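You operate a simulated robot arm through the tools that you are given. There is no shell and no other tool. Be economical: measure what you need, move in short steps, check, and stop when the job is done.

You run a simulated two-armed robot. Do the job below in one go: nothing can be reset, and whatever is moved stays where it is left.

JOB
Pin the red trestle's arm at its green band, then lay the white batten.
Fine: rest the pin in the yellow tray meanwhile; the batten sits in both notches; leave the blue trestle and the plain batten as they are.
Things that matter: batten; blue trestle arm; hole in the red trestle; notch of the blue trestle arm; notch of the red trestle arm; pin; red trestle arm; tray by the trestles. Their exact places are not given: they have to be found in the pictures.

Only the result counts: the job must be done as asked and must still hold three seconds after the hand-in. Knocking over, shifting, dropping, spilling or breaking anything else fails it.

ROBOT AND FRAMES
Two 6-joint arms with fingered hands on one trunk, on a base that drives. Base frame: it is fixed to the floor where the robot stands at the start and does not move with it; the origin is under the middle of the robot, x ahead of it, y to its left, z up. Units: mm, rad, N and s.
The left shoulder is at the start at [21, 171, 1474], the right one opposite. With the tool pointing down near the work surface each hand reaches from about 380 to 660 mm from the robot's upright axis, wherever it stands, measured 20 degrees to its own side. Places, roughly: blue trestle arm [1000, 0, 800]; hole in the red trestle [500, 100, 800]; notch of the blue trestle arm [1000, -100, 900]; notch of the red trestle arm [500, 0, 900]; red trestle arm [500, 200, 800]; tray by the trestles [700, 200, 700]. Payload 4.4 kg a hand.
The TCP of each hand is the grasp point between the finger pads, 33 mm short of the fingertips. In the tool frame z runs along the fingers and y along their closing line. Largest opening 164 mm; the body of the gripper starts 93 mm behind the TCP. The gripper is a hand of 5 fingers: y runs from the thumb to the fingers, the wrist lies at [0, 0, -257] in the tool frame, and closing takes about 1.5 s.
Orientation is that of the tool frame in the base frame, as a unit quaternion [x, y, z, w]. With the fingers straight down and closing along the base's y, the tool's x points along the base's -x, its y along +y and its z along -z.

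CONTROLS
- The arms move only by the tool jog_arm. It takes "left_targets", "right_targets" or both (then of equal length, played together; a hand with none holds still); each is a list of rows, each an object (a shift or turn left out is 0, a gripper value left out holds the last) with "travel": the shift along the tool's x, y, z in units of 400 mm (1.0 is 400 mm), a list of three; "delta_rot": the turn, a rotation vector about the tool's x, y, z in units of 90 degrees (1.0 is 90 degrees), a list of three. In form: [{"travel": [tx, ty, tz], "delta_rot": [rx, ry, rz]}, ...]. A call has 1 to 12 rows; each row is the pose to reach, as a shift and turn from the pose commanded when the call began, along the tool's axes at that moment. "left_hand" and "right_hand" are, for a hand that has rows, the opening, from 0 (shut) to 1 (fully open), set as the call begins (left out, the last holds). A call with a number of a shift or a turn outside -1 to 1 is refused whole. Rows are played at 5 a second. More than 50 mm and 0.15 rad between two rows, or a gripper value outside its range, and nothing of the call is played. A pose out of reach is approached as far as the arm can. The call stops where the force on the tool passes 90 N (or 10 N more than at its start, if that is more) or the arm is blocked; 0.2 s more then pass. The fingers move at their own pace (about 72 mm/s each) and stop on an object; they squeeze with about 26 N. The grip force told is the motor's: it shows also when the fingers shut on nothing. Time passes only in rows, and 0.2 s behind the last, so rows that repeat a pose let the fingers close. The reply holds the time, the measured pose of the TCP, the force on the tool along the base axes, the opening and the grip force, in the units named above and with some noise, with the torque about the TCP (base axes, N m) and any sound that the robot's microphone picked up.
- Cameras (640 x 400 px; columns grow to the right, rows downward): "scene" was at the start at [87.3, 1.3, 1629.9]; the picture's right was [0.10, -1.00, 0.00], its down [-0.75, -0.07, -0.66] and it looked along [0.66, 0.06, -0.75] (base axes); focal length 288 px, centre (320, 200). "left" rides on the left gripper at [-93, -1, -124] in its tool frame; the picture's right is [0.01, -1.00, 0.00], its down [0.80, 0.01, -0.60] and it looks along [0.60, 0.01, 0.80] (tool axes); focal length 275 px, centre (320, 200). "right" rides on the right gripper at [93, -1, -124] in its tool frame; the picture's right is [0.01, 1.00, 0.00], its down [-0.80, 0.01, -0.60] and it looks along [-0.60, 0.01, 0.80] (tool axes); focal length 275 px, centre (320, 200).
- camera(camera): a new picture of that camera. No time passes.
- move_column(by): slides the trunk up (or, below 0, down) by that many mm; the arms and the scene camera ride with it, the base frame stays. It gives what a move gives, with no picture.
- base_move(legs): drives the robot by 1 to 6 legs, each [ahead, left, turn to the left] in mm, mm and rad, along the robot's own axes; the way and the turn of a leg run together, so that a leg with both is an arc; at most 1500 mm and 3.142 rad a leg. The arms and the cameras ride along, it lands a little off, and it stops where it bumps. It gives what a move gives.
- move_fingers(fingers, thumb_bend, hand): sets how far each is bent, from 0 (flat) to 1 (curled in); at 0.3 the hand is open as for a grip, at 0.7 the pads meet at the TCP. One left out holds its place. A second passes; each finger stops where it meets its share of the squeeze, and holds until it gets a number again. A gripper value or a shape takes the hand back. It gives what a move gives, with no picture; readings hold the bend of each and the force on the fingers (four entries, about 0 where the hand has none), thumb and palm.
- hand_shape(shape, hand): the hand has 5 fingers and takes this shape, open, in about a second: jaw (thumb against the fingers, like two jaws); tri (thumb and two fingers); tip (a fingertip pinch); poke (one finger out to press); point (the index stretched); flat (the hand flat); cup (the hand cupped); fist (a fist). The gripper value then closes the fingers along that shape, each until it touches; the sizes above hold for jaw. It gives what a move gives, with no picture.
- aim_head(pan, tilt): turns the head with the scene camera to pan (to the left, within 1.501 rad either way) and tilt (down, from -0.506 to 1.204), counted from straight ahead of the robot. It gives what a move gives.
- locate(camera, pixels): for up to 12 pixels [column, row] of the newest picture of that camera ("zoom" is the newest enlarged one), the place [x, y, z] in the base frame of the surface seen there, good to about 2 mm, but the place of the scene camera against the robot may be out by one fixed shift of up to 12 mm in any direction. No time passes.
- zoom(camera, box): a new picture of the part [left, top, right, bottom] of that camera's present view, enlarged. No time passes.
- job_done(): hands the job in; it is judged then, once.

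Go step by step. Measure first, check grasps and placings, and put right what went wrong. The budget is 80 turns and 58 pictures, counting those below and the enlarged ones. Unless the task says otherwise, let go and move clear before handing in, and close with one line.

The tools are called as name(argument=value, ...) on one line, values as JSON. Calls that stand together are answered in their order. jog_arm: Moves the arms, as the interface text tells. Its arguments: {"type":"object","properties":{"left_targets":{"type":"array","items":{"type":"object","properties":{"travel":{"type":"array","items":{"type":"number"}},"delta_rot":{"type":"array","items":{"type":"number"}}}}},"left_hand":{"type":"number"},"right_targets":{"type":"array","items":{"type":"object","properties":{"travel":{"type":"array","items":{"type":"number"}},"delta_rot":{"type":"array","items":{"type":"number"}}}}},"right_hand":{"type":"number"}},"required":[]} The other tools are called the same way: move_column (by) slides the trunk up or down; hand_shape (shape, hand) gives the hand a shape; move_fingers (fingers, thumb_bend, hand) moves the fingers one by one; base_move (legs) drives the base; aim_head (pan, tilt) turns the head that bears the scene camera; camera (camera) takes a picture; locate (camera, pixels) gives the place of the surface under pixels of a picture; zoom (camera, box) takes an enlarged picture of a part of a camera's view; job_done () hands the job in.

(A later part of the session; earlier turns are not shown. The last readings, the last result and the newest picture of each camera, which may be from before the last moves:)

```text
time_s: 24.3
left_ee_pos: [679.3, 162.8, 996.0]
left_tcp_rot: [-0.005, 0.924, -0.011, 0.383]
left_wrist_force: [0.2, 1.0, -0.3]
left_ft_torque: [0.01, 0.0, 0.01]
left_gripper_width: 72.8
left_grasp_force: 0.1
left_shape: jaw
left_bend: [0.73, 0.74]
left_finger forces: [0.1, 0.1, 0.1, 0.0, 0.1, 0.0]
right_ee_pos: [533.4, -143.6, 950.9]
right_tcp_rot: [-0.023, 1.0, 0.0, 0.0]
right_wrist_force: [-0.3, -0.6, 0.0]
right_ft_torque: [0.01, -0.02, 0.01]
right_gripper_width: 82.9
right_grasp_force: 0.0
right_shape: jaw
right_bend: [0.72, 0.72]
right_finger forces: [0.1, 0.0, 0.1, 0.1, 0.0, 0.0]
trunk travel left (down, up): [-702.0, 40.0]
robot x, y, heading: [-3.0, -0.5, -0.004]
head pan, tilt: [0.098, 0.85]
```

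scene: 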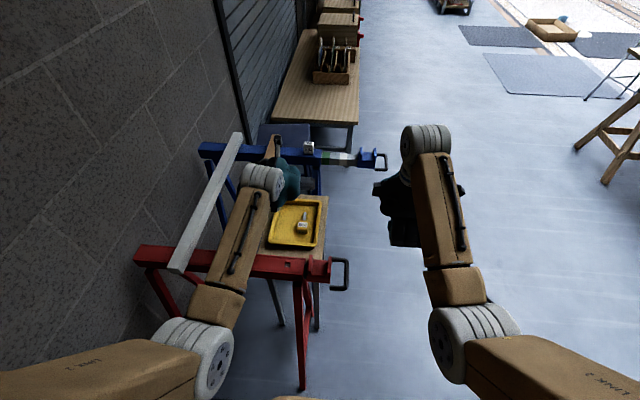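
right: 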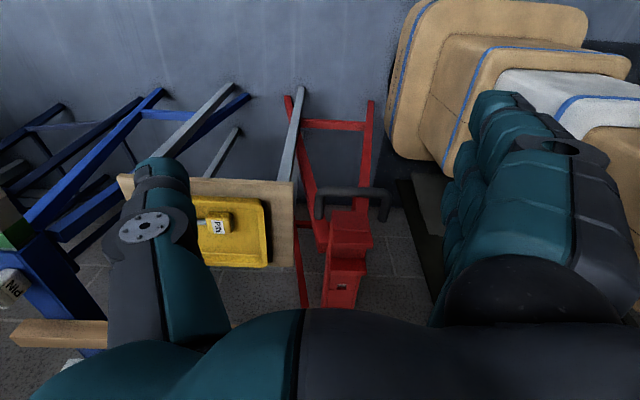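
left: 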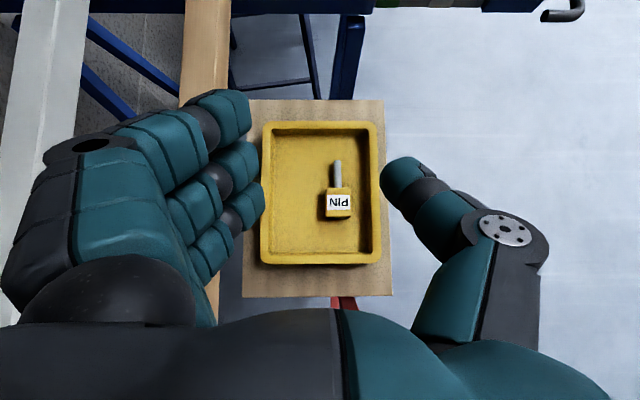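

Commands follow the reached pose. Now rotate to +90° yaw while moving to about (440,−12,950).

jog_arm(right_targets=[{"travel": [0.018, 0.028, 0], "delta_rot": [0, 0, -0.085]}, {"travel": [0.036, 0.057, 0], "delta_rot": [0, 0, -0.17]}, {"travel": [0.054, 0.085, 0], "delta_rot": [0, 0, -0.255]}, {"travel": [0.072, 0.113, 0], "delta_rot": [0, 0, -0.34]}, {"travel": [0.09, 0.142, 0], "delta_rot": [0, 0, -0.425]}, {"travel": [0.108, 0.17, 0], "delta_rot": [0, 0, -0.51]}, {"travel": [0.127, 0.198, 0], "delta_rot": [0, 0, -0.595]}, {"travel": [0.145, 0.227, 0], "delta_rot": [0, 0, -0.68]}, {"travel": [0.163, 0.255, 0], "delta_rot": [0, 0, -0.765]}, {"travel": [0.181, 0.283, 0], "delta_rot": [0, 0, -0.85]}, {"travel": [0.199, 0.312, 0], "delta_rot": [0, 0, -0.92]}, {"travel": [0.217, 0.34, 0], "delta_rot": [0, 0, -0.97]}])

camera(camera="right")

```text
time_s: 26.0
left_ee_pos: [678.8, 164.3, 994.9]
left_tcp_rot: [-0.005, 0.924, -0.011, 0.382]
left_wrist_force: [-0.7, 0.7, 0.1]
left_ft_torque: [0.0, 0.01, 0.04]
left_gripper_width: 73.1
left_grasp_force: 0.0
left_shape: jaw
left_bend: [0.73, 0.74]
left_finger forces: [0.0, 0.0, 0.0, 0.0, 0.0, 0.0]
right_ee_pos: [511.1, -162.2, 956.9]
right_tcp_rot: [-0.456, 0.886, -0.078, -0.012]
right_wrist_force: [0.2, 0.5, 0.1]
right_ft_torque: [0.0, 0.0, -0.03]
right_gripper_width: 82.8
right_grasp_force: 0.0
right_shape: jaw
right_bend: [0.72, 0.72]
right_finger forces: [0.0, 0.1, 0.1, 0.0, 0.1, 0.1]
trunk travel left (down, up): [-702.0, 40.0]
robot x, y, heading: [-0.4, -1.4, 0.006]
head pan, tilt: [0.098, 0.85]
stopped in row 8 (right hand): the arm was blocked; the commanded pose is now the measured one
```

```text
26 pictures are left
```

right: 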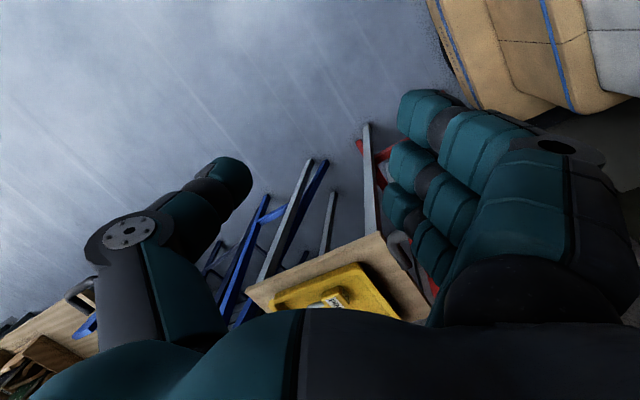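

The arm got blocked mid-way, with no wrist force; I look at the scene to see why.

camera(camera="scene")

```text
25 pictures are left
```

scene: 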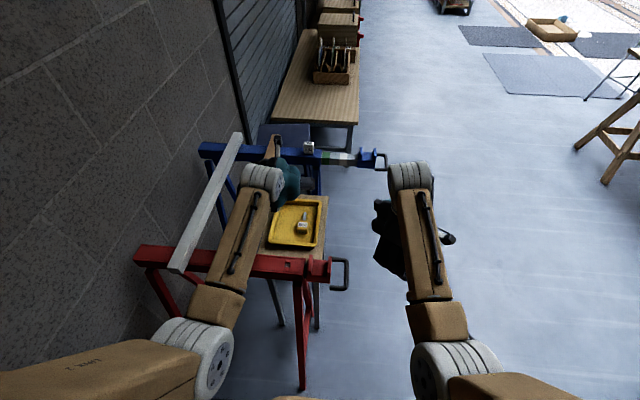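

Nothing touches; it's a joint-space limit. I'll level the hand, then try the opposite yaw (−90°), where the thumb points to −x.

jog_arm(right_targets=[{"travel": [0, 0, 0], "delta_rot": [-0.04, -0.03, 0]}, {"travel": [0, 0, 0], "delta_rot": [-0.081, -0.059, 0]}, {"travel": [0, 0, 0], "delta_rot": [-0.081, -0.059, 0]}])

jog_arm(right_targets=[{"delta_rot": [0, 0, 0.09]}, {"delta_rot": [0, 0, 0.18]}, {"delta_rot": [0, 0, 0.27]}, {"delta_rot": [0, 0, 0.36]}, {"delta_rot": [0, 0, 0.45]}, {"delta_rot": [0, 0, 0.54]}, {"delta_rot": [0, 0, 0.63]}, {"delta_rot": [0, 0, 0.72]}, {"delta_rot": [0, 0, 0.8]}])

jog_arm(right_targets=[{"delta_rot": [0, 0, 0.09]}, {"delta_rot": [0, 0, 0.18]}, {"delta_rot": [0, 0, 0.27]}, {"delta_rot": [0, 0, 0.36]}, {"delta_rot": [0, 0, 0.45]}, {"delta_rot": [0, 0, 0.54]}, {"delta_rot": [0, 0, 0.63]}, {"delta_rot": [0, 0, 0.72]}, {"delta_rot": [0, 0, 0.8]}])

```text
time_s: 26.8
left_ee_pos: [678.7, 165.1, 995.8]
left_tcp_rot: [-0.005, 0.924, -0.011, 0.382]
left_wrist_force: [-0.6, -0.6, 0.4]
left_ft_torque: [-0.02, 0.01, 0.0]
left_gripper_width: 73.0
left_grasp_force: 0.1
left_shape: jaw
left_bend: [0.73, 0.74]
left_finger forces: [0.0, 0.1, 0.1, 0.1, 0.0, 0.1]
right_ee_pos: [511.0, -159.7, 956.8]
right_tcp_rot: [-0.457, 0.889, 0.001, -0.001]
right_wrist_force: [0.8, -0.3, 0.3]
right_ft_torque: [-0.03, 0.0, 0.0]
right_gripper_width: 82.9
right_grasp_force: 0.1
right_shape: jaw
right_bend: [0.72, 0.72]
right_finger forces: [0.0, 0.0, 0.1, 0.1, 0.0, 0.1]
trunk travel left (down, up): [-702.0, 40.0]
robot x, y, heading: [2.9, 0.7, -0.0]
head pan, tilt: [0.098, 0.85]
```

```text
time_s: 28.8
left_ee_pos: [679.0, 164.6, 995.6]
left_tcp_rot: [-0.006, 0.924, -0.011, 0.382]
left_wrist_force: [0.3, 0.5, 0.0]
left_ft_torque: [0.02, 0.02, 0.0]
left_gripper_width: 73.0
left_grasp_force: 0.1
left_shape: jaw
left_bend: [0.73, 0.74]
left_finger forces: [0.0, 0.0, 0.0, 0.0, 0.0, 0.0]
right_ee_pos: [510.6, -161.1, 955.4]
right_tcp_rot: [0.154, 0.988, 0.001, 0.0]
right_wrist_force: [-1.0, 0.3, -0.4]
right_ft_torque: [0.02, -0.02, 0.01]
right_gripper_width: 82.8
right_grasp_force: 0.0
right_shape: jaw
right_bend: [0.72, 0.72]
right_finger forces: [0.1, 0.1, 0.0, 0.0, 0.0, 0.0]
trunk travel left (down, up): [-702.0, 40.0]
robot x, y, heading: [3.7, -1.7, 0.0]
head pan, tilt: [0.098, 0.85]
```

```text
time_s: 30.8
left_ee_pos: [679.1, 164.7, 996.1]
left_tcp_rot: [-0.005, 0.924, -0.01, 0.383]
left_wrist_force: [0.3, 0.3, 0.5]
left_ft_torque: [-0.02, -0.03, 0.01]
left_gripper_width: 73.0
left_grasp_force: 0.0
left_shape: jaw
left_bend: [0.73, 0.74]
left_finger forces: [0.1, 0.0, 0.0, 0.1, 0.0, 0.0]
right_ee_pos: [511.3, -161.2, 955.4]
right_tcp_rot: [0.705, 0.709, 0.0, -0.001]
right_wrist_force: [-0.5, 0.4, -0.7]
right_ft_torque: [0.02, -0.03, -0.03]
right_gripper_width: 82.5
right_grasp_force: 0.1
right_shape: jaw
right_bend: [0.72, 0.72]
right_finger forces: [0.0, 0.0, 0.1, 0.0, 0.1, 0.0]
trunk travel left (down, up): [-702.0, 40.0]
robot x, y, heading: [-2.4, -1.8, 0.005]
head pan, tilt: [0.098, 0.85]
```

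Yaw −90° works freely. I try continuing toward −180°, which would be the ideal grip.

jog_arm(right_targets=[{"delta_rot": [0, 0, 0.09]}, {"delta_rot": [0, 0, 0.18]}, {"delta_rot": [0, 0, 0.27]}, {"delta_rot": [0, 0, 0.36]}, {"delta_rot": [0, 0, 0.45]}, {"delta_rot": [0, 0, 0.54]}, {"delta_rot": [0, 0, 0.63]}, {"delta_rot": [0, 0, 0.72]}, {"delta_rot": [0, 0, 0.81]}, {"delta_rot": [0, 0, 0.9]}, {"delta_rot": [0, 0, 0.99]}, {"delta_rot": [0, 0, 1.0]}])

camera(camera="right")

```text
time_s: 33.4
left_ee_pos: [679.7, 163.1, 995.1]
left_tcp_rot: [-0.005, 0.924, -0.01, 0.383]
left_wrist_force: [-0.4, 0.3, -0.1]
left_ft_torque: [0.04, -0.01, 0.0]
left_gripper_width: 73.1
left_grasp_force: 0.0
left_shape: jaw
left_bend: [0.73, 0.74]
left_finger forces: [0.0, 0.0, 0.0, 0.0, 0.0, 0.0]
right_ee_pos: [510.2, -160.2, 955.8]
right_tcp_rot: [1.0, 0.003, -0.001, -0.001]
right_wrist_force: [0.4, -0.1, 0.0]
right_ft_torque: [-0.01, -0.01, 0.01]
right_gripper_width: 82.8
right_grasp_force: 0.1
right_shape: jaw
right_bend: [0.72, 0.72]
right_finger forces: [0.0, 0.0, 0.0, 0.0, 0.1, 0.1]
trunk travel left (down, up): [-702.0, 40.0]
robot x, y, heading: [-6.2, 0.6, 0.004]
head pan, tilt: [0.098, 0.85]
```

```text
24 pictures are left
```

right: 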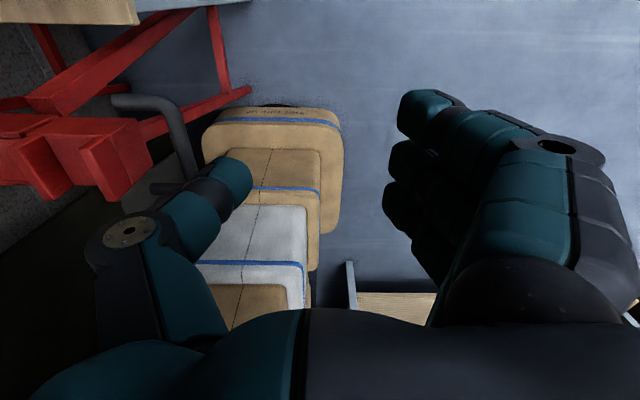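

Yaw −180° reached: thumb is on the +y side. Now move above the handle bar (483,−35) with a ~39 mm opening.

jog_arm(right_targets=[{"travel": [-0.017, -0.078, 0.0]}, {"travel": [-0.034, -0.156, 0.0]}, {"travel": [-0.051, -0.234, 0.02]}, {"travel": [-0.068, -0.312, 0.03]}, {"travel": [-0.068, -0.312, 0.03]}, {"travel": [-0.068, -0.312, 0.03]}], right_hand=0.24)

camera(camera="right")

```text
time_s: 34.4
left_ee_pos: [679.1, 164.0, 995.8]
left_tcp_rot: [-0.004, 0.924, -0.011, 0.382]
left_wrist_force: [-0.1, -0.6, -0.1]
left_ft_torque: [0.0, -0.06, -0.01]
left_gripper_width: 72.8
left_grasp_force: 0.1
left_shape: jaw
left_bend: [0.73, 0.74]
left_finger forces: [0.0, 0.0, 0.0, 0.0, 0.1, 0.0]
right_ee_pos: [513.8, -160.5, 939.7]
right_tcp_rot: [0.996, -0.028, 0.019, 0.083]
right_wrist_force: [-0.6, -0.3, 0.0]
right_ft_torque: [-0.03, 0.03, 0.03]
right_gripper_width: 39.9
right_grasp_force: 0.0
right_shape: jaw
right_bend: [0.73, 0.76]
right_finger forces: [0.0, 0.0, 0.0, 0.0, 0.0, 0.0]
trunk travel left (down, up): [-702.0, 40.0]
robot x, y, heading: [-2.1, 3.6, -0.001]
head pan, tilt: [0.098, 0.85]
stopped in row 4 (right hand): the arm was blocked; the commanded pose is now the measured one
```

```text
23 pictures are left
```

right: 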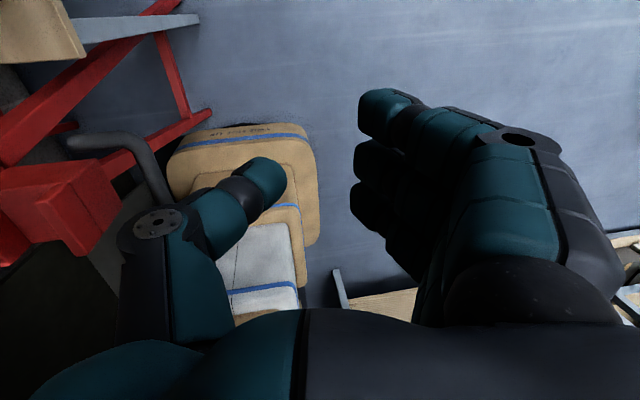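

Same block when moving to +y: the right arm just can't go inward past y≈−145 relative to the robot. I'll level the right hand, raise both hands, and check the wall clearance before driving left.

jog_arm(right_targets=[{"travel": [0, 0.02, -0.04], "delta_rot": [0.05, -0.013, -0.017]}, {"travel": [0, 0.03, -0.08], "delta_rot": [0.104, -0.027, -0.034]}, {"travel": [0, 0.03, -0.12], "delta_rot": [0.104, -0.027, -0.034]}], left_targets=[{"travel": [-0.03, 0, -0.03]}, {"travel": [-0.07, 0, -0.07]}, {"travel": [-0.1, 0, -0.1]}])

locate(camera="scene", pixels=[[100, 340], [60, 150], [190, 350], [215, 370], [130, 300], [225, 300], [240, 230], [440, 350]])

```text
time_s: 35.2
left_ee_pos: [679.1, 165.6, 1052.4]
left_tcp_rot: [-0.005, 0.924, -0.012, 0.381]
left_wrist_force: [-0.6, -0.4, 0.2]
left_ft_torque: [0.01, 0.0, -0.03]
left_gripper_width: 73.1
left_grasp_force: 0.0
left_shape: jaw
left_bend: [0.73, 0.74]
left_finger forces: [0.0, 0.0, 0.1, 0.0, 0.0, 0.1]
right_ee_pos: [511.6, -162.7, 989.3]
right_tcp_rot: [1.0, -0.001, -0.003, 0.0]
right_wrist_force: [0.9, 0.7, 0.9]
right_ft_torque: [-0.05, -0.01, -0.02]
right_gripper_width: 39.8
right_grasp_force: 0.1
right_shape: jaw
right_bend: [0.73, 0.76]
right_finger forces: [0.0, 0.1, 0.0, 0.0, 0.0, 0.0]
trunk travel left (down, up): [-702.0, 40.0]
robot x, y, heading: [-0.2, -3.9, -0.004]
head pan, tilt: [0.098, 0.85]
```

```text
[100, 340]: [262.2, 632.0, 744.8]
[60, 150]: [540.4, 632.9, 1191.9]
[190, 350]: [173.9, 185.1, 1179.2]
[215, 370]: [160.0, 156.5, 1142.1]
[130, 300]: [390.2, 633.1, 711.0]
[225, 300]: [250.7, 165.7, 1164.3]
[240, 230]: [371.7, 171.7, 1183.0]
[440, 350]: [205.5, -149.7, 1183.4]
```

Wall is at y≈635; driving 175 mm left leaves ample room.

base_move(legs=[[0, 175, 0]])

camera(camera="right")

```text
time_s: 36.6
left_ee_pos: [681.4, 341.7, 1052.9]
left_tcp_rot: [-0.004, 0.924, -0.011, 0.383]
left_wrist_force: [-0.6, 0.2, -0.3]
left_ft_torque: [-0.03, 0.02, -0.04]
left_gripper_width: 72.9
left_grasp_force: 0.2
left_shape: jaw
left_bend: [0.73, 0.74]
left_finger forces: [0.0, 0.0, 0.0, 0.0, 0.0, 0.0]
right_ee_pos: [511.5, 13.6, 990.9]
right_tcp_rot: [1.0, -0.003, -0.003, 0.0]
right_wrist_force: [0.3, 0.6, 0.1]
right_ft_torque: [-0.05, -0.02, -0.02]
right_gripper_width: 39.7
right_grasp_force: 0.1
right_shape: jaw
right_bend: [0.73, 0.76]
right_finger forces: [0.0, 0.1, 0.1, 0.0, 0.0, 0.1]
trunk travel left (down, up): [-702.0, 40.0]
robot x, y, heading: [-2.7, 174.4, -0.01]
head pan, tilt: [0.098, 0.85]
```

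```text
22 pictures are left
```

right: 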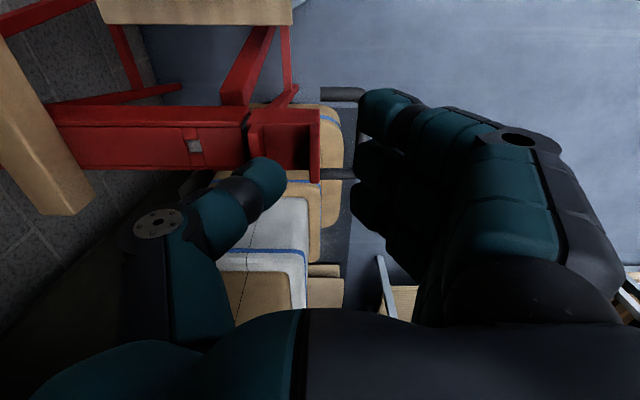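

Handle loop visible at (340,135). Move to (483,−38) and down to z≈920, then check.

jog_arm(right_targets=[{"travel": [-0.035, 0.065, 0.02]}, {"travel": [-0.07, 0.129, 0.06]}, {"travel": [-0.07, 0.129, 0.12]}, {"travel": [-0.07, 0.129, 0.17]}, {"travel": [-0.07, 0.129, 0.17]}])

camera(camera="right")

```text
time_s: 37.9
left_ee_pos: [680.6, 340.5, 1052.8]
left_tcp_rot: [-0.003, 0.924, -0.012, 0.383]
left_wrist_force: [0.0, -0.4, 0.0]
left_ft_torque: [-0.03, 0.02, -0.02]
left_gripper_width: 72.9
left_grasp_force: 0.1
left_shape: jaw
left_bend: [0.73, 0.74]
left_finger forces: [0.0, 0.0, 0.1, 0.0, 0.0, 0.0]
right_ee_pos: [484.8, -37.6, 922.6]
right_tcp_rot: [1.0, -0.003, -0.004, -0.001]
right_wrist_force: [0.7, -0.1, -0.2]
right_ft_torque: [0.03, 0.02, 0.01]
right_gripper_width: 39.8
right_grasp_force: 0.0
right_shape: jaw
right_bend: [0.73, 0.76]
right_finger forces: [0.0, 0.0, 0.0, 0.0, 0.0, 0.0]
trunk travel left (down, up): [-702.0, 40.0]
robot x, y, heading: [1.0, 179.4, -0.004]
head pan, tilt: [0.098, 0.85]
```

```text
21 pictures are left
```

right: 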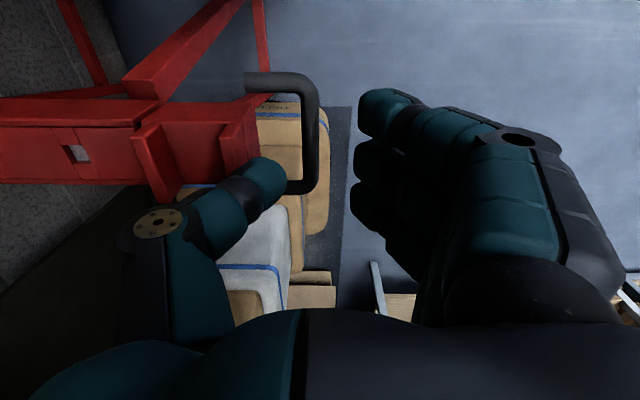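

The bar (col 312) is between thumb and fingers, and centred in x. Descend 68 mm.

jog_arm(right_targets=[{"travel": [0, 0, 0.04]}, {"travel": [0, 0, 0.08]}, {"travel": [0, 0, 0.12]}, {"travel": [0, 0, 0.15]}, {"travel": [0, 0, 0.17]}, {"travel": [0, 0, 0.17]}])

camera(camera="right")

```text
time_s: 38.8
left_ee_pos: [679.0, 336.1, 1054.1]
left_tcp_rot: [-0.002, 0.924, -0.012, 0.383]
left_wrist_force: [0.8, -0.2, -1.2]
left_ft_torque: [-0.02, 0.0, -0.04]
left_gripper_width: 73.1
left_grasp_force: 0.0
left_shape: jaw
left_bend: [0.73, 0.74]
left_finger forces: [0.0, 0.0, 0.0, 0.1, 0.0, 0.0]
right_ee_pos: [487.5, -51.2, 876.3]
right_tcp_rot: [1.0, -0.003, 0.006, 0.009]
right_wrist_force: [-23.1, -26.9, 38.0]
right_ft_torque: [2.93, -0.06, 1.38]
right_gripper_width: 35.3
right_grasp_force: 0.0
right_shape: jaw
right_bend: [0.73, 0.78]
right_finger forces: [0.1, 0.0, 0.0, 0.0, 58.9, 0.0]
trunk travel left (down, up): [-702.0, 40.0]
robot x, y, heading: [-0.1, 175.9, -0.008]
head pan, tilt: [0.098, 0.85]
stopped in row 4 (right hand): the force on the tool passed its limit (the readings are from after the stop); the commanded pose is now the measured one
```

```text
20 pictures are left
```

right: 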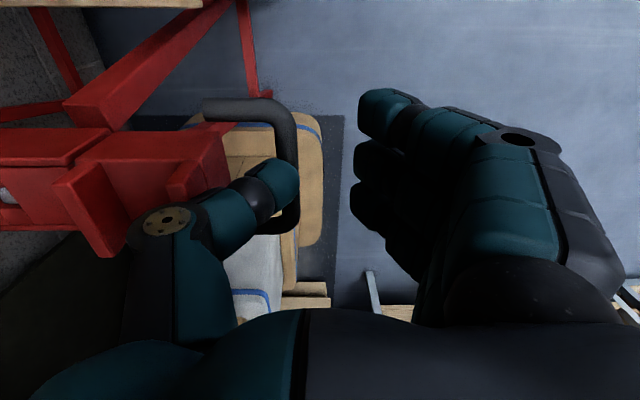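

The thumb leaned onto the notch's outer plate because it slants outward. I'll back up 60 mm and roll the hand 35° about x so that the thumb goes down nearly vertical.

jog_arm(right_targets=[{"travel": [-0.005, 0.01, -0.06]}, {"travel": [-0.009, 0.01, -0.15]}, {"travel": [-0.009, 0.01, -0.15], "delta_rot": [0.08, 0, 0]}, {"travel": [-0.009, 0.01, -0.15], "delta_rot": [0.16, 0, 0]}, {"travel": [-0.009, 0.01, -0.15], "delta_rot": [0.24, 0, 0]}, {"travel": [-0.009, 0.01, -0.15], "delta_rot": [0.32, 0, 0]}, {"travel": [-0.009, 0.01, -0.15], "delta_rot": [0.39, 0, 0]}, {"travel": [-0.009, 0.01, -0.15], "delta_rot": [0.39, 0, 0]}])

camera(camera="right")

```text
time_s: 40.6
left_ee_pos: [681.1, 338.5, 1052.5]
left_tcp_rot: [-0.002, 0.924, -0.012, 0.383]
left_wrist_force: [-0.5, 0.9, 0.2]
left_ft_torque: [-0.01, 0.0, 0.02]
left_gripper_width: 73.0
left_grasp_force: 0.0
left_shape: jaw
left_bend: [0.73, 0.74]
left_finger forces: [0.1, 0.0, 0.0, 0.0, 0.0, 0.0]
right_ee_pos: [486.8, -48.1, 935.3]
right_tcp_rot: [0.955, -0.001, 0.007, -0.297]
right_wrist_force: [0.0, 0.0, -0.6]
right_ft_torque: [0.0, 0.01, -0.01]
right_gripper_width: 39.1
right_grasp_force: 0.1
right_shape: jaw
right_bend: [0.73, 0.76]
right_finger forces: [0.0, 0.0, 0.1, 0.0, 0.0, 0.1]
trunk travel left (down, up): [-702.0, 40.0]
robot x, y, heading: [-1.9, 177.1, -0.006]
head pan, tilt: [0.098, 0.85]
```

```text
19 pictures are left
```

right: 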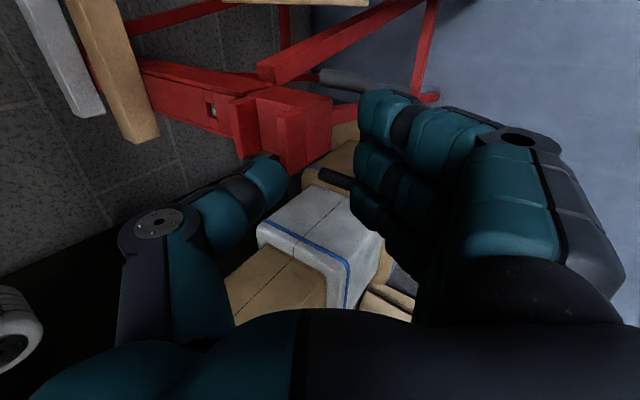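

Rolled 34.6°. I check that the trestle hasn't shifted (hole at (213,110)), then descend along base −z in steps.

locate(camera="right", pixels=[[213, 110], [335, 78], [335, 178], [315, 100], [295, 150]])

jog_arm(right_targets=[{"travel": [-0.007, 0.0145, -0.01]}, {"travel": [-0.007, 0.05, 0.04]}, {"travel": [-0.007, 0.08, 0.084]}, {"travel": [-0.007, 0.1, 0.113]}, {"travel": [-0.007, 0.12, 0.142]}, {"travel": [-0.007, 0.12, 0.142]}])

camera(camera="right")

```text
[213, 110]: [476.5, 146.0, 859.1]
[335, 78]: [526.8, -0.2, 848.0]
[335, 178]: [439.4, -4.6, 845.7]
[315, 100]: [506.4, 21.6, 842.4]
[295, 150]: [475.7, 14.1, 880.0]
```

```text
time_s: 42.0
left_ee_pos: [680.9, 338.1, 1052.5]
left_tcp_rot: [-0.002, 0.924, -0.012, 0.382]
left_wrist_force: [0.4, -0.3, 0.8]
left_ft_torque: [0.0, -0.01, -0.03]
left_gripper_width: 72.9
left_grasp_force: 0.0
left_shape: jaw
left_bend: [0.73, 0.74]
left_finger forces: [0.1, 0.0, 0.0, 0.1, 0.0, 0.0]
right_ee_pos: [484.3, -54.1, 861.1]
right_tcp_rot: [0.955, -0.001, 0.007, -0.297]
right_wrist_force: [-0.3, 0.0, 0.4]
right_ft_torque: [-0.05, -0.01, -0.02]
right_gripper_width: 39.2
right_grasp_force: 0.1
right_shape: jaw
right_bend: [0.73, 0.76]
right_finger forces: [0.1, 0.0, 0.1, 0.0, 0.0, 0.1]
trunk travel left (down, up): [-702.0, 40.0]
robot x, y, heading: [2.6, 179.4, -0.002]
head pan, tilt: [0.098, 0.85]
```

```text
18 pictures are left
```

right: 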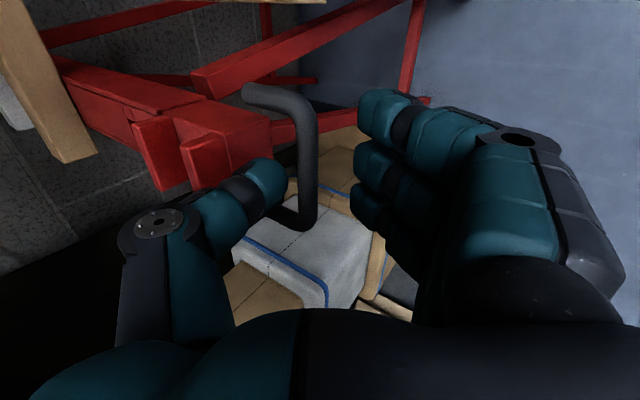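

The bar now runs between thumb (inside the loop) and fingers. Descend 8 mm and close.

jog_arm(right_targets=[{"travel": [0, 0.0115, 0.0165]}, {"travel": [0, 0.0115, 0.0165]}])

jog_arm(right_targets=[{"travel": [0, 0, 0]}, {"travel": [0, 0, 0]}, {"travel": [0, 0, 0]}, {"travel": [0, 0, 0]}, {"travel": [0, 0, 0]}, {"travel": [0, 0, 0]}], right_hand=0.0)

camera(camera="right")

```text
time_s: 42.6
left_ee_pos: [681.1, 337.5, 1051.9]
left_tcp_rot: [-0.002, 0.924, -0.012, 0.382]
left_wrist_force: [0.4, -1.8, 0.8]
left_ft_torque: [0.01, 0.01, 0.02]
left_gripper_width: 73.2
left_grasp_force: 0.1
left_shape: jaw
left_bend: [0.73, 0.74]
left_finger forces: [0.0, 0.1, 0.0, 0.0, 0.0, 0.0]
right_ee_pos: [484.6, -55.3, 852.4]
right_tcp_rot: [0.955, -0.001, 0.007, -0.297]
right_wrist_force: [0.1, 0.4, -0.5]
right_ft_torque: [0.0, -0.02, 0.01]
right_gripper_width: 39.3
right_grasp_force: 0.1
right_shape: jaw
right_bend: [0.73, 0.76]
right_finger forces: [0.0, 0.0, 0.0, 0.0, 0.0, 0.0]
trunk travel left (down, up): [-702.0, 40.0]
robot x, y, heading: [2.6, 179.3, -0.005]
head pan, tilt: [0.098, 0.85]
```

```text
time_s: 44.0
left_ee_pos: [681.1, 338.2, 1052.0]
left_tcp_rot: [-0.002, 0.924, -0.012, 0.383]
left_wrist_force: [-0.1, -0.3, -0.7]
left_ft_torque: [-0.01, 0.02, -0.02]
left_gripper_width: 72.9
left_grasp_force: 0.1
left_shape: jaw
left_bend: [0.73, 0.74]
left_finger forces: [0.0, 0.1, 0.0, 0.0, 0.1, 0.0]
right_ee_pos: [483.9, -52.6, 851.3]
right_tcp_rot: [0.955, -0.001, 0.007, -0.297]
right_wrist_force: [1.1, 0.9, -2.2]
right_ft_torque: [-0.05, -0.15, 0.13]
right_gripper_width: 8.6
right_grasp_force: 26.0
right_shape: jaw
right_bend: [0.65, 0.76]
right_finger forces: [2.3, 6.5, 6.4, 6.3, 21.1, 0.0]
trunk travel left (down, up): [-702.0, 40.0]
robot x, y, heading: [-1.3, 176.9, -0.005]
head pan, tilt: [0.098, 0.85]
```

```text
17 pictures are left
```

right: 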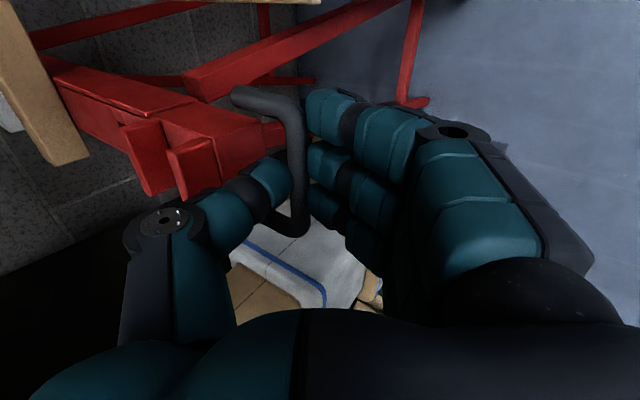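

Handle gripped firmly with thumb through the loop. Pull 60 mm toward −y and check.

jog_arm(right_targets=[{"travel": [0, 0.02, -0.014]}, {"travel": [0, 0.05, -0.0345]}, {"travel": [0, 0.08, -0.055]}, {"travel": [0, 0.11, -0.076]}, {"travel": [0, 0.1235, -0.085]}, {"travel": [0, 0.1235, -0.085]}])

zoom(camera="scene", box=[270, 200, 470, 325])

```text
time_s: 45.4
left_ee_pos: [681.5, 337.6, 1052.3]
left_tcp_rot: [-0.002, 0.924, -0.011, 0.383]
left_wrist_force: [0.2, -0.5, 0.1]
left_ft_torque: [-0.01, 0.03, 0.04]
left_gripper_width: 73.2
left_grasp_force: 0.1
left_shape: jaw
left_bend: [0.73, 0.74]
left_finger forces: [0.1, 0.0, 0.1, 0.0, 0.0, 0.0]
right_ee_pos: [482.4, -115.3, 850.5]
right_tcp_rot: [0.955, -0.001, 0.007, -0.297]
right_wrist_force: [1.2, -2.3, -0.3]
right_ft_torque: [-0.05, -0.11, 0.13]
right_gripper_width: 8.4
right_grasp_force: 25.8
right_shape: jaw
right_bend: [0.65, 0.76]
right_finger forces: [2.7, 7.0, 7.1, 7.0, 21.2, 0.1]
trunk travel left (down, up): [-702.0, 40.0]
robot x, y, heading: [3.6, 176.7, -0.007]
head pan, tilt: [0.098, 0.85]
```

```text
3.20 times, centred on (370, 262) of scene
```

zoom: 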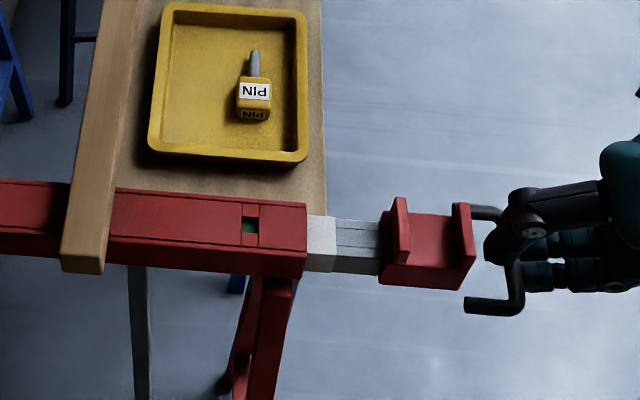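

The arm slid 62 mm; white is now at the mouth and green shows in the hole window. On the blue trestle the green band sits right at the tube mouth, so I pull ~72 mm more and compare.

jog_arm(right_targets=[{"travel": [0, 0.03, -0.0205]}, {"travel": [0, 0.06, -0.041]}, {"travel": [0, 0.09, -0.062]}, {"travel": [0, 0.12, -0.083]}, {"travel": [0, 0.148, -0.102]}, {"travel": [0, 0.148, -0.102]}])

zoom(camera="scene", box=[310, 235, 410, 298])

```text
time_s: 46.8
left_ee_pos: [682.3, 336.8, 1051.2]
left_tcp_rot: [-0.002, 0.924, -0.012, 0.382]
left_wrist_force: [-0.3, 0.0, 0.1]
left_ft_torque: [0.02, 0.01, 0.0]
left_gripper_width: 73.3
left_grasp_force: 0.1
left_shape: jaw
left_bend: [0.73, 0.74]
left_finger forces: [0.0, 0.0, 0.1, 0.0, 0.0, 0.0]
right_ee_pos: [483.6, -189.5, 853.1]
right_tcp_rot: [0.955, -0.001, 0.007, -0.296]
right_wrist_force: [4.8, -4.3, -2.7]
right_ft_torque: [-0.16, -0.14, 0.1]
right_gripper_width: 8.1
right_grasp_force: 25.9
right_shape: jaw
right_bend: [0.64, 0.76]
right_finger forces: [3.0, 7.4, 7.8, 7.9, 20.5, 0.0]
trunk travel left (down, up): [-702.0, 40.0]
robot x, y, heading: [1.1, 175.9, -0.003]
head pan, tilt: [0.098, 0.85]
```

```text
6.35 times, centred on (360, 266) of scene
```

zoom: 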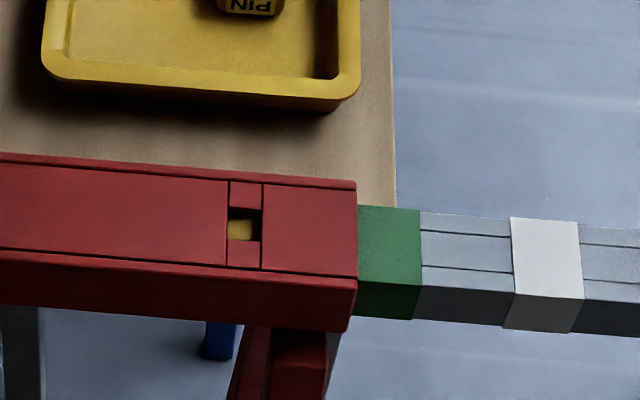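

Green band now sits at the tube mouth just as on the blue trestle; the hole window shows yellow. I measure band, notch and window positions.

locate(camera="zoom", pixels=[[357, 230], [420, 235], [513, 245], [578, 250], [240, 230], [257, 222], [245, 215], [245, 250], [229, 195], [262, 195], [340, 200], [300, 270]])

camera(camera="scene")

```text
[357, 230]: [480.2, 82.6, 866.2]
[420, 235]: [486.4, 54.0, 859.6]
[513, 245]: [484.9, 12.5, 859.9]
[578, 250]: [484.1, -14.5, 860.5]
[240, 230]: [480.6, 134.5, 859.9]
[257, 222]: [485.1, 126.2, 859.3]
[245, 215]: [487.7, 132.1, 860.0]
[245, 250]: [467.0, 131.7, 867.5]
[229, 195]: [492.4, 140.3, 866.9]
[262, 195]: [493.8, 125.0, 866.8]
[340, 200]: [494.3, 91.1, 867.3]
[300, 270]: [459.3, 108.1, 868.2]
```

```text
14 pictures are left
```

scene: 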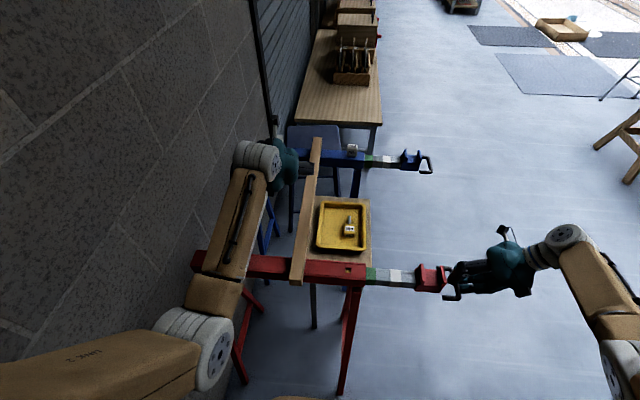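

Same pattern as blue, but blue shows ~5 mm more between mouth and bands (white edge 103 vs 97 mm from mouth). I pull 4 mm more, then compare both at high zoom.

jog_arm(right_targets=[{"travel": [0, 0.0085, -0.0058]}, {"travel": [0, 0.0085, -0.0058]}, {"travel": [0, 0.0085, -0.0058]}])

zoom(camera="scene", box=[335, 130, 435, 193])

```text
time_s: 47.6
left_ee_pos: [682.8, 336.8, 1051.9]
left_tcp_rot: [-0.001, 0.924, -0.012, 0.382]
left_wrist_force: [0.6, -0.2, 0.3]
left_ft_torque: [0.01, -0.01, 0.04]
left_gripper_width: 73.0
left_grasp_force: 0.1
left_shape: jaw
left_bend: [0.73, 0.74]
left_finger forces: [0.0, 0.0, 0.0, 0.1, 0.0, 0.1]
right_ee_pos: [482.6, -192.0, 851.9]
right_tcp_rot: [0.955, 0.0, 0.007, -0.297]
right_wrist_force: [5.9, -1.9, -3.3]
right_ft_torque: [-0.13, -0.22, 0.02]
right_gripper_width: 8.1
right_grasp_force: 26.2
right_shape: jaw
right_bend: [0.64, 0.76]
right_finger forces: [3.2, 7.4, 7.4, 7.3, 20.0, 0.1]
trunk travel left (down, up): [-702.0, 40.0]
robot x, y, heading: [-1.3, 175.1, -0.004]
head pan, tilt: [0.098, 0.85]
```

```text
6.35 times, centred on (385, 162) of scene
```

zoom: 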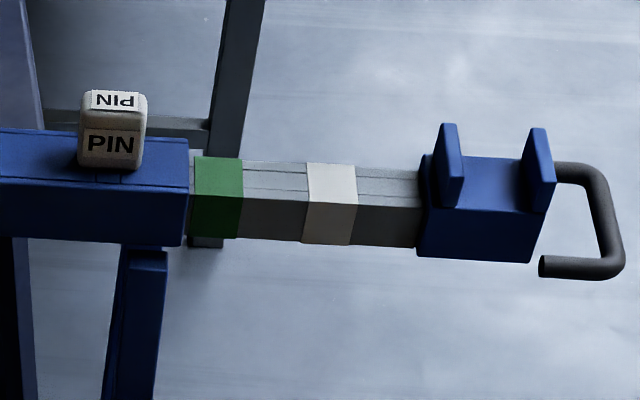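

Blue shows the full green band with about a 3 mm gap to the mouth. I compare via locate on this and a matching red zoom.

locate(camera="zoom", pixels=[[187, 175], [196, 180], [240, 180], [308, 185], [356, 185], [418, 190], [447, 130], [539, 133], [460, 165], [520, 165], [113, 100]])

zoom(camera="scene", box=[340, 245, 460, 320])

```text
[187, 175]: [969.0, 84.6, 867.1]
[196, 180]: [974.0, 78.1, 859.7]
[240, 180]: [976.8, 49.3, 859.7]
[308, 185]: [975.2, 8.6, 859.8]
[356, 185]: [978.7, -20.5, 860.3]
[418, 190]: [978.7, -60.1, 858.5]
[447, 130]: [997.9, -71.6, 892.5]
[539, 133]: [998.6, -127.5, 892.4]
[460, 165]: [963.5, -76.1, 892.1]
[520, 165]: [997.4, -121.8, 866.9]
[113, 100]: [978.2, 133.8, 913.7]
```

```text
5.33 times, centred on (400, 282) of scene
```

zoom: 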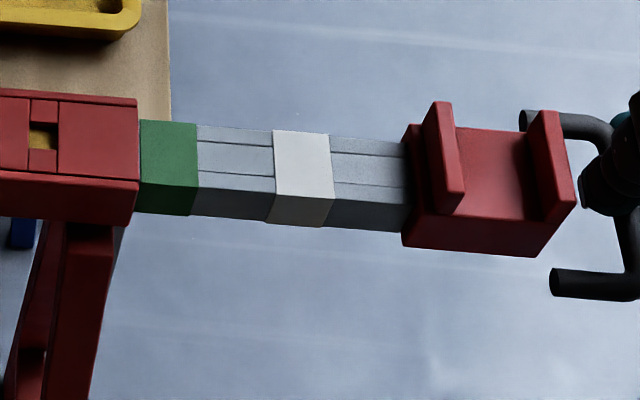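

locate(camera="zoom", pixels=[[136, 125], [141, 145], [195, 150], [275, 155], [331, 160], [402, 165], [440, 105], [545, 115], [44, 135], [462, 195], [528, 215], [30, 95]])

```text
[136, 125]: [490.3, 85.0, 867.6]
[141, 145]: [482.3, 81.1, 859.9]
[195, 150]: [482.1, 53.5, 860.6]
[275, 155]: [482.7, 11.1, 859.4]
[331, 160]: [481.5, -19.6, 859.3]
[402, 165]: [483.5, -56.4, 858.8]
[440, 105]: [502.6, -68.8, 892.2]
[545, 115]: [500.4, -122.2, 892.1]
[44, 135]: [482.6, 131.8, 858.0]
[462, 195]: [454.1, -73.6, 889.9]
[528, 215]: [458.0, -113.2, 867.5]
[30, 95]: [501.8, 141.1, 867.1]
```

Red is on average 3 mm short of blue. Pull another ~4 mm commanded.

jog_arm(right_targets=[{"travel": [0, 0.008, -0.0055]}, {"travel": [0, 0.008, -0.0055]}, {"travel": [0, 0.008, -0.0055]}])

zoom(camera="scene", box=[340, 245, 460, 320])

locate(camera="zoom", pixels=[[136, 125], [195, 150], [278, 155], [334, 160], [403, 165], [442, 105], [548, 115]])

```text
time_s: 48.4
left_ee_pos: [681.7, 338.0, 1052.3]
left_tcp_rot: [-0.003, 0.924, -0.011, 0.382]
left_wrist_force: [-0.3, 0.7, -0.9]
left_ft_torque: [0.01, 0.0, 0.02]
left_gripper_width: 73.0
left_grasp_force: 0.0
left_shape: jaw
left_bend: [0.73, 0.74]
left_finger forces: [0.0, 0.1, 0.0, 0.0, 0.0, 0.0]
right_ee_pos: [484.1, -195.3, 852.4]
right_tcp_rot: [0.955, -0.001, 0.007, -0.298]
right_wrist_force: [7.4, 0.9, -1.5]
right_ft_torque: [-0.06, -0.2, -0.01]
right_gripper_width: 8.0
right_grasp_force: 26.1
right_shape: jaw
right_bend: [0.64, 0.76]
right_finger forces: [2.8, 6.6, 6.6, 6.5, 21.4, 0.0]
trunk travel left (down, up): [-702.0, 40.0]
robot x, y, heading: [1.6, 178.9, -0.011]
head pan, tilt: [0.098, 0.85]
```

```text
5.33 times, centred on (400, 282) of scene
```

zoom: 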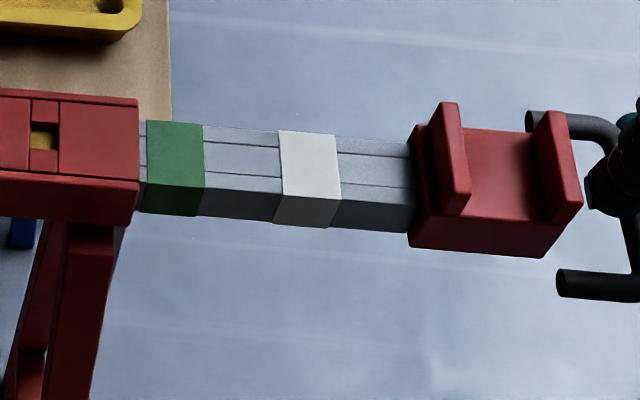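

```text
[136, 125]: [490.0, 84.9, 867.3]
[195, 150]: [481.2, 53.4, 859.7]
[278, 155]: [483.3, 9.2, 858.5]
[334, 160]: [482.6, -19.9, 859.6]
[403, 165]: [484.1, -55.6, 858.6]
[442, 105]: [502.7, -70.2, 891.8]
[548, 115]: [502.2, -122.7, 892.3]
```

Edges now match blue within about 1 mm (green right edge 48.6 vs 48.2). Release the handle and retreat straight up the way I came.

jog_arm(right_targets=[{"travel": [0, 0, 0]}, {"travel": [0, 0, 0]}, {"travel": [0, 0, 0]}, {"travel": [0, 0, 0]}], right_hand=0.24)

jog_arm(right_targets=[{"travel": [0, -0.02, -0.029]}, {"travel": [0, -0.05, -0.072]}, {"travel": [0, -0.1, -0.144]}, {"travel": [0, -0.15, -0.216]}, {"travel": [0, -0.16, -0.31]}])

zoom(camera="scene", box=[340, 245, 460, 320])

```text
time_s: 49.4
left_ee_pos: [680.7, 337.9, 1051.9]
left_tcp_rot: [-0.003, 0.924, -0.012, 0.382]
left_wrist_force: [-0.6, -0.5, 0.1]
left_ft_torque: [-0.01, -0.02, 0.01]
left_gripper_width: 72.9
left_grasp_force: 0.0
left_shape: jaw
left_bend: [0.73, 0.74]
left_finger forces: [0.1, 0.0, 0.0, 0.0, 0.0, 0.0]
right_ee_pos: [481.8, -196.2, 851.8]
right_tcp_rot: [0.955, -0.001, 0.005, -0.298]
right_wrist_force: [0.2, -0.7, 0.3]
right_ft_torque: [0.06, -0.02, 0.01]
right_gripper_width: 39.2
right_grasp_force: 0.0
right_shape: jaw
right_bend: [0.73, 0.76]
right_finger forces: [0.1, 0.1, 0.1, 0.1, 0.1, 0.0]
trunk travel left (down, up): [-702.0, 40.0]
robot x, y, heading: [-0.3, 175.1, -0.004]
head pan, tilt: [0.098, 0.85]
```

```text
time_s: 50.6
left_ee_pos: [680.5, 338.8, 1052.7]
left_tcp_rot: [-0.002, 0.924, -0.012, 0.383]
left_wrist_force: [0.0, -1.0, 0.5]
left_ft_torque: [-0.02, 0.01, 0.02]
left_gripper_width: 73.1
left_grasp_force: 0.2
left_shape: jaw
left_bend: [0.73, 0.74]
left_finger forces: [0.0, 0.0, 0.0, 0.1, 0.1, 0.1]
right_ee_pos: [480.0, -214.4, 992.4]
right_tcp_rot: [0.955, -0.001, 0.005, -0.297]
right_wrist_force: [0.4, -0.8, -0.5]
right_ft_torque: [0.04, -0.03, -0.03]
right_gripper_width: 39.3
right_grasp_force: 0.1
right_shape: jaw
right_bend: [0.73, 0.76]
right_finger forces: [0.0, 0.0, 0.1, 0.0, 0.0, 0.1]
trunk travel left (down, up): [-702.0, 40.0]
robot x, y, heading: [2.4, 176.2, -0.003]
head pan, tilt: [0.098, 0.85]
```

```text
5.33 times, centred on (400, 282) of scene
```

zoom: 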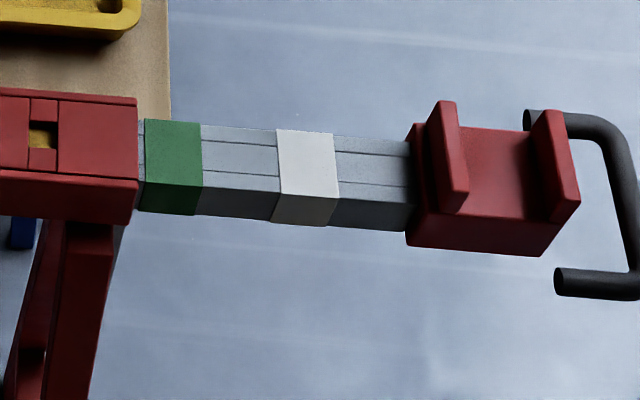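

Arm stayed put. Now drive right ~236 mm so the left arm can work over the tray and hole.

base_move(legs=[[0, -236, 0]])

camera(camera="left")

```text
time_s: 52.4
left_ee_pos: [680.3, 96.0, 1053.3]
left_tcp_rot: [0.001, 0.924, -0.013, 0.383]
left_wrist_force: [-0.2, 0.4, -0.1]
left_ft_torque: [0.0, 0.0, 0.02]
left_gripper_width: 73.1
left_grasp_force: 0.0
left_shape: jaw
left_bend: [0.73, 0.74]
left_finger forces: [0.0, 0.1, 0.1, 0.0, 0.0, 0.0]
right_ee_pos: [476.9, -453.9, 990.5]
right_tcp_rot: [0.954, -0.004, 0.008, -0.298]
right_wrist_force: [0.0, -1.7, 0.3]
right_ft_torque: [0.06, 0.0, -0.01]
right_gripper_width: 39.2
right_grasp_force: 0.1
right_shape: jaw
right_bend: [0.73, 0.76]
right_finger forces: [0.0, 0.1, 0.1, 0.0, 0.0, 0.0]
trunk travel left (down, up): [-702.0, 40.0]
robot x, y, heading: [-0.9, -62.9, -0.009]
head pan, tilt: [0.098, 0.85]
```

```text
9 pictures are left
```

left: 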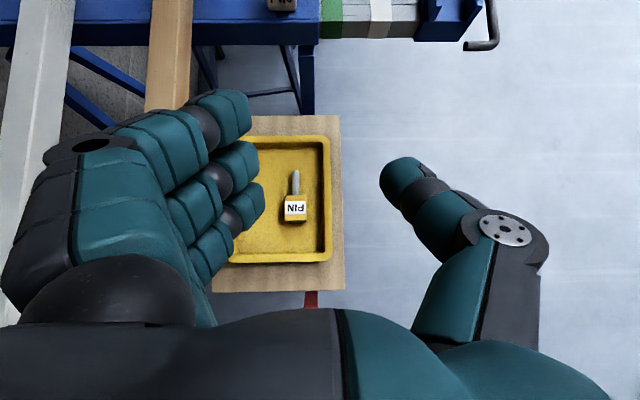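

locate(camera="left", pixels=[[295, 208], [286, 210], [305, 210], [295, 220], [295, 198], [295, 188], [295, 173], [452, 10], [428, 5], [376, 30], [315, 25]])

```text
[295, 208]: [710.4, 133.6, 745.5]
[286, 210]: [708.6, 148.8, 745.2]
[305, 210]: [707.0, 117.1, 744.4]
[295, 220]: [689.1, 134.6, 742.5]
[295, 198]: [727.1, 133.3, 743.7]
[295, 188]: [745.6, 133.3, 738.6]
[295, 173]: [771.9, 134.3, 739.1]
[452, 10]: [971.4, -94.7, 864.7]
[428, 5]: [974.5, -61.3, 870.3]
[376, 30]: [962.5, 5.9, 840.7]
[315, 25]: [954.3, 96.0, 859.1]
```

Pin lies with its head centre near (708,133.5,732) and shank along +x to x≈774. Plan: grip the head from straight above, then swing the shank to vertical against the red tube's near edge. First I set the hand vertical over it, then lower the trunk for reach.

jog_arm(left_targets=[{"travel": [-0.008, 0.016, 0.008], "delta_rot": [0, 0.085, 0]}, {"travel": [-0.016, 0.032, 0.016], "delta_rot": [0, 0.17, 0]}, {"travel": [-0.024, 0.048, 0.024], "delta_rot": [0, 0.255, 0]}, {"travel": [-0.032, 0.064, 0.032], "delta_rot": [0, 0.34, 0]}, {"travel": [-0.04, 0.08, 0.04], "delta_rot": [0, 0.425, 0]}, {"travel": [-0.044, 0.094, 0.044], "delta_rot": [0, 0.5, 0]}, {"travel": [-0.044, 0.094, 0.044], "delta_rot": [0, 0.5, 0]}])

move_column(by=-130)

```text
time_s: 54.0
left_ee_pos: [705.1, 136.1, 1052.1]
left_tcp_rot: [0.004, 1.0, -0.013, -0.001]
left_wrist_force: [-0.1, 0.5, -0.9]
left_ft_torque: [-0.09, -0.04, 0.04]
left_gripper_width: 73.4
left_grasp_force: 0.0
left_shape: jaw
left_bend: [0.73, 0.74]
left_finger forces: [0.0, 0.1, 0.0, 0.1, 0.0, 0.0]
right_ee_pos: [477.0, -451.0, 993.0]
right_tcp_rot: [0.955, -0.004, 0.008, -0.297]
right_wrist_force: [0.2, 0.4, 0.1]
right_ft_torque: [-0.06, 0.0, 0.02]
right_gripper_width: 39.3
right_grasp_force: 0.0
right_shape: jaw
right_bend: [0.73, 0.76]
right_finger forces: [0.0, 0.0, 0.1, 0.0, 0.1, 0.0]
trunk travel left (down, up): [-702.0, 40.0]
robot x, y, heading: [1.2, -61.6, -0.011]
head pan, tilt: [0.098, 0.85]
```

```text
time_s: 55.6
left_ee_pos: [705.1, 134.6, 921.5]
left_tcp_rot: [0.005, 1.0, -0.012, -0.001]
left_wrist_force: [-0.8, -0.7, 0.7]
left_ft_torque: [0.0, 0.04, -0.02]
left_gripper_width: 73.4
left_grasp_force: 0.0
left_shape: jaw
left_bend: [0.73, 0.74]
left_finger forces: [0.0, 0.0, 0.0, 0.0, 0.1, 0.0]
right_ee_pos: [476.1, -453.0, 861.7]
right_tcp_rot: [0.954, -0.003, 0.007, -0.298]
right_wrist_force: [-0.6, 0.8, -0.4]
right_ft_torque: [-0.01, -0.03, 0.04]
right_gripper_width: 39.3
right_grasp_force: 0.0
right_shape: jaw
right_bend: [0.73, 0.76]
right_finger forces: [0.1, 0.0, 0.0, 0.0, 0.0, 0.0]
trunk travel left (down, up): [-572.0, 170.0]
robot x, y, heading: [-2.8, -63.5, -0.008]
head pan, tilt: [0.098, 0.85]
```

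Reach is fine now. The thumb would hit the tray rim (rim at y≈91) beside the head, so I roll the hand 12° and grip only the head's top to shift the pin toward the tray middle first. Approach to z≈790.

jog_arm(left_targets=[{"travel": [0, 0.006, 0.08], "delta_rot": [0.06, 0, 0]}, {"travel": [0, 0.012, 0.16], "delta_rot": [0.118, 0, 0]}, {"travel": [0, 0.016, 0.24], "delta_rot": [0.118, 0, 0]}, {"travel": [0, 0.016, 0.3], "delta_rot": [0.118, 0, 0]}, {"travel": [0, 0.016, 0.328], "delta_rot": [0.118, 0, 0]}, {"travel": [0, 0.016, 0.328], "delta_rot": [0.118, 0, 0]}], left_hand=0.27)

camera(camera="left")

```text
time_s: 57.0
left_ee_pos: [668.3, 146.8, 807.6]
left_tcp_rot: [0.005, 0.995, -0.104, -0.001]
left_wrist_force: [-0.5, 0.2, -0.1]
left_ft_torque: [0.04, 0.01, -0.04]
left_gripper_width: 44.5
left_grasp_force: 0.0
left_shape: jaw
left_bend: [0.73, 0.76]
left_finger forces: [0.0, 0.0, 0.0, 0.0, 0.0, 0.0]
left hand out of reach, approached as far as the arm can: row 1, 2, 3, 4, 5, 6
right_ee_pos: [477.1, -453.2, 862.2]
right_tcp_rot: [0.955, -0.003, 0.009, -0.297]
right_wrist_force: [0.8, -0.1, -0.1]
right_ft_torque: [0.02, 0.0, 0.0]
right_gripper_width: 39.5
right_grasp_force: 0.1
right_shape: jaw
right_bend: [0.73, 0.76]
right_finger forces: [0.0, 0.1, 0.0, 0.0, 0.0, 0.1]
trunk travel left (down, up): [-572.0, 170.0]
robot x, y, heading: [-3.2, -62.8, -0.006]
head pan, tilt: [0.098, 0.85]
```

```text
8 pictures are left
```

left: 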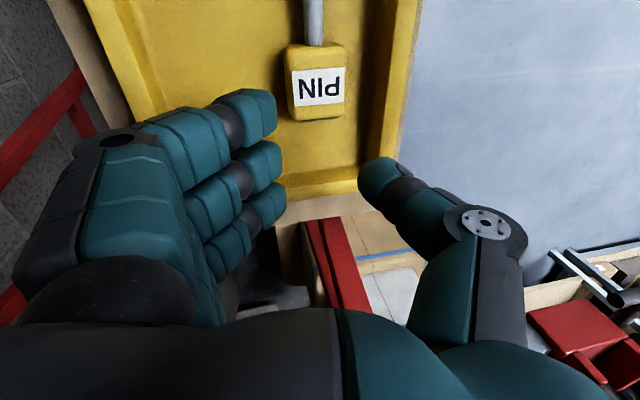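

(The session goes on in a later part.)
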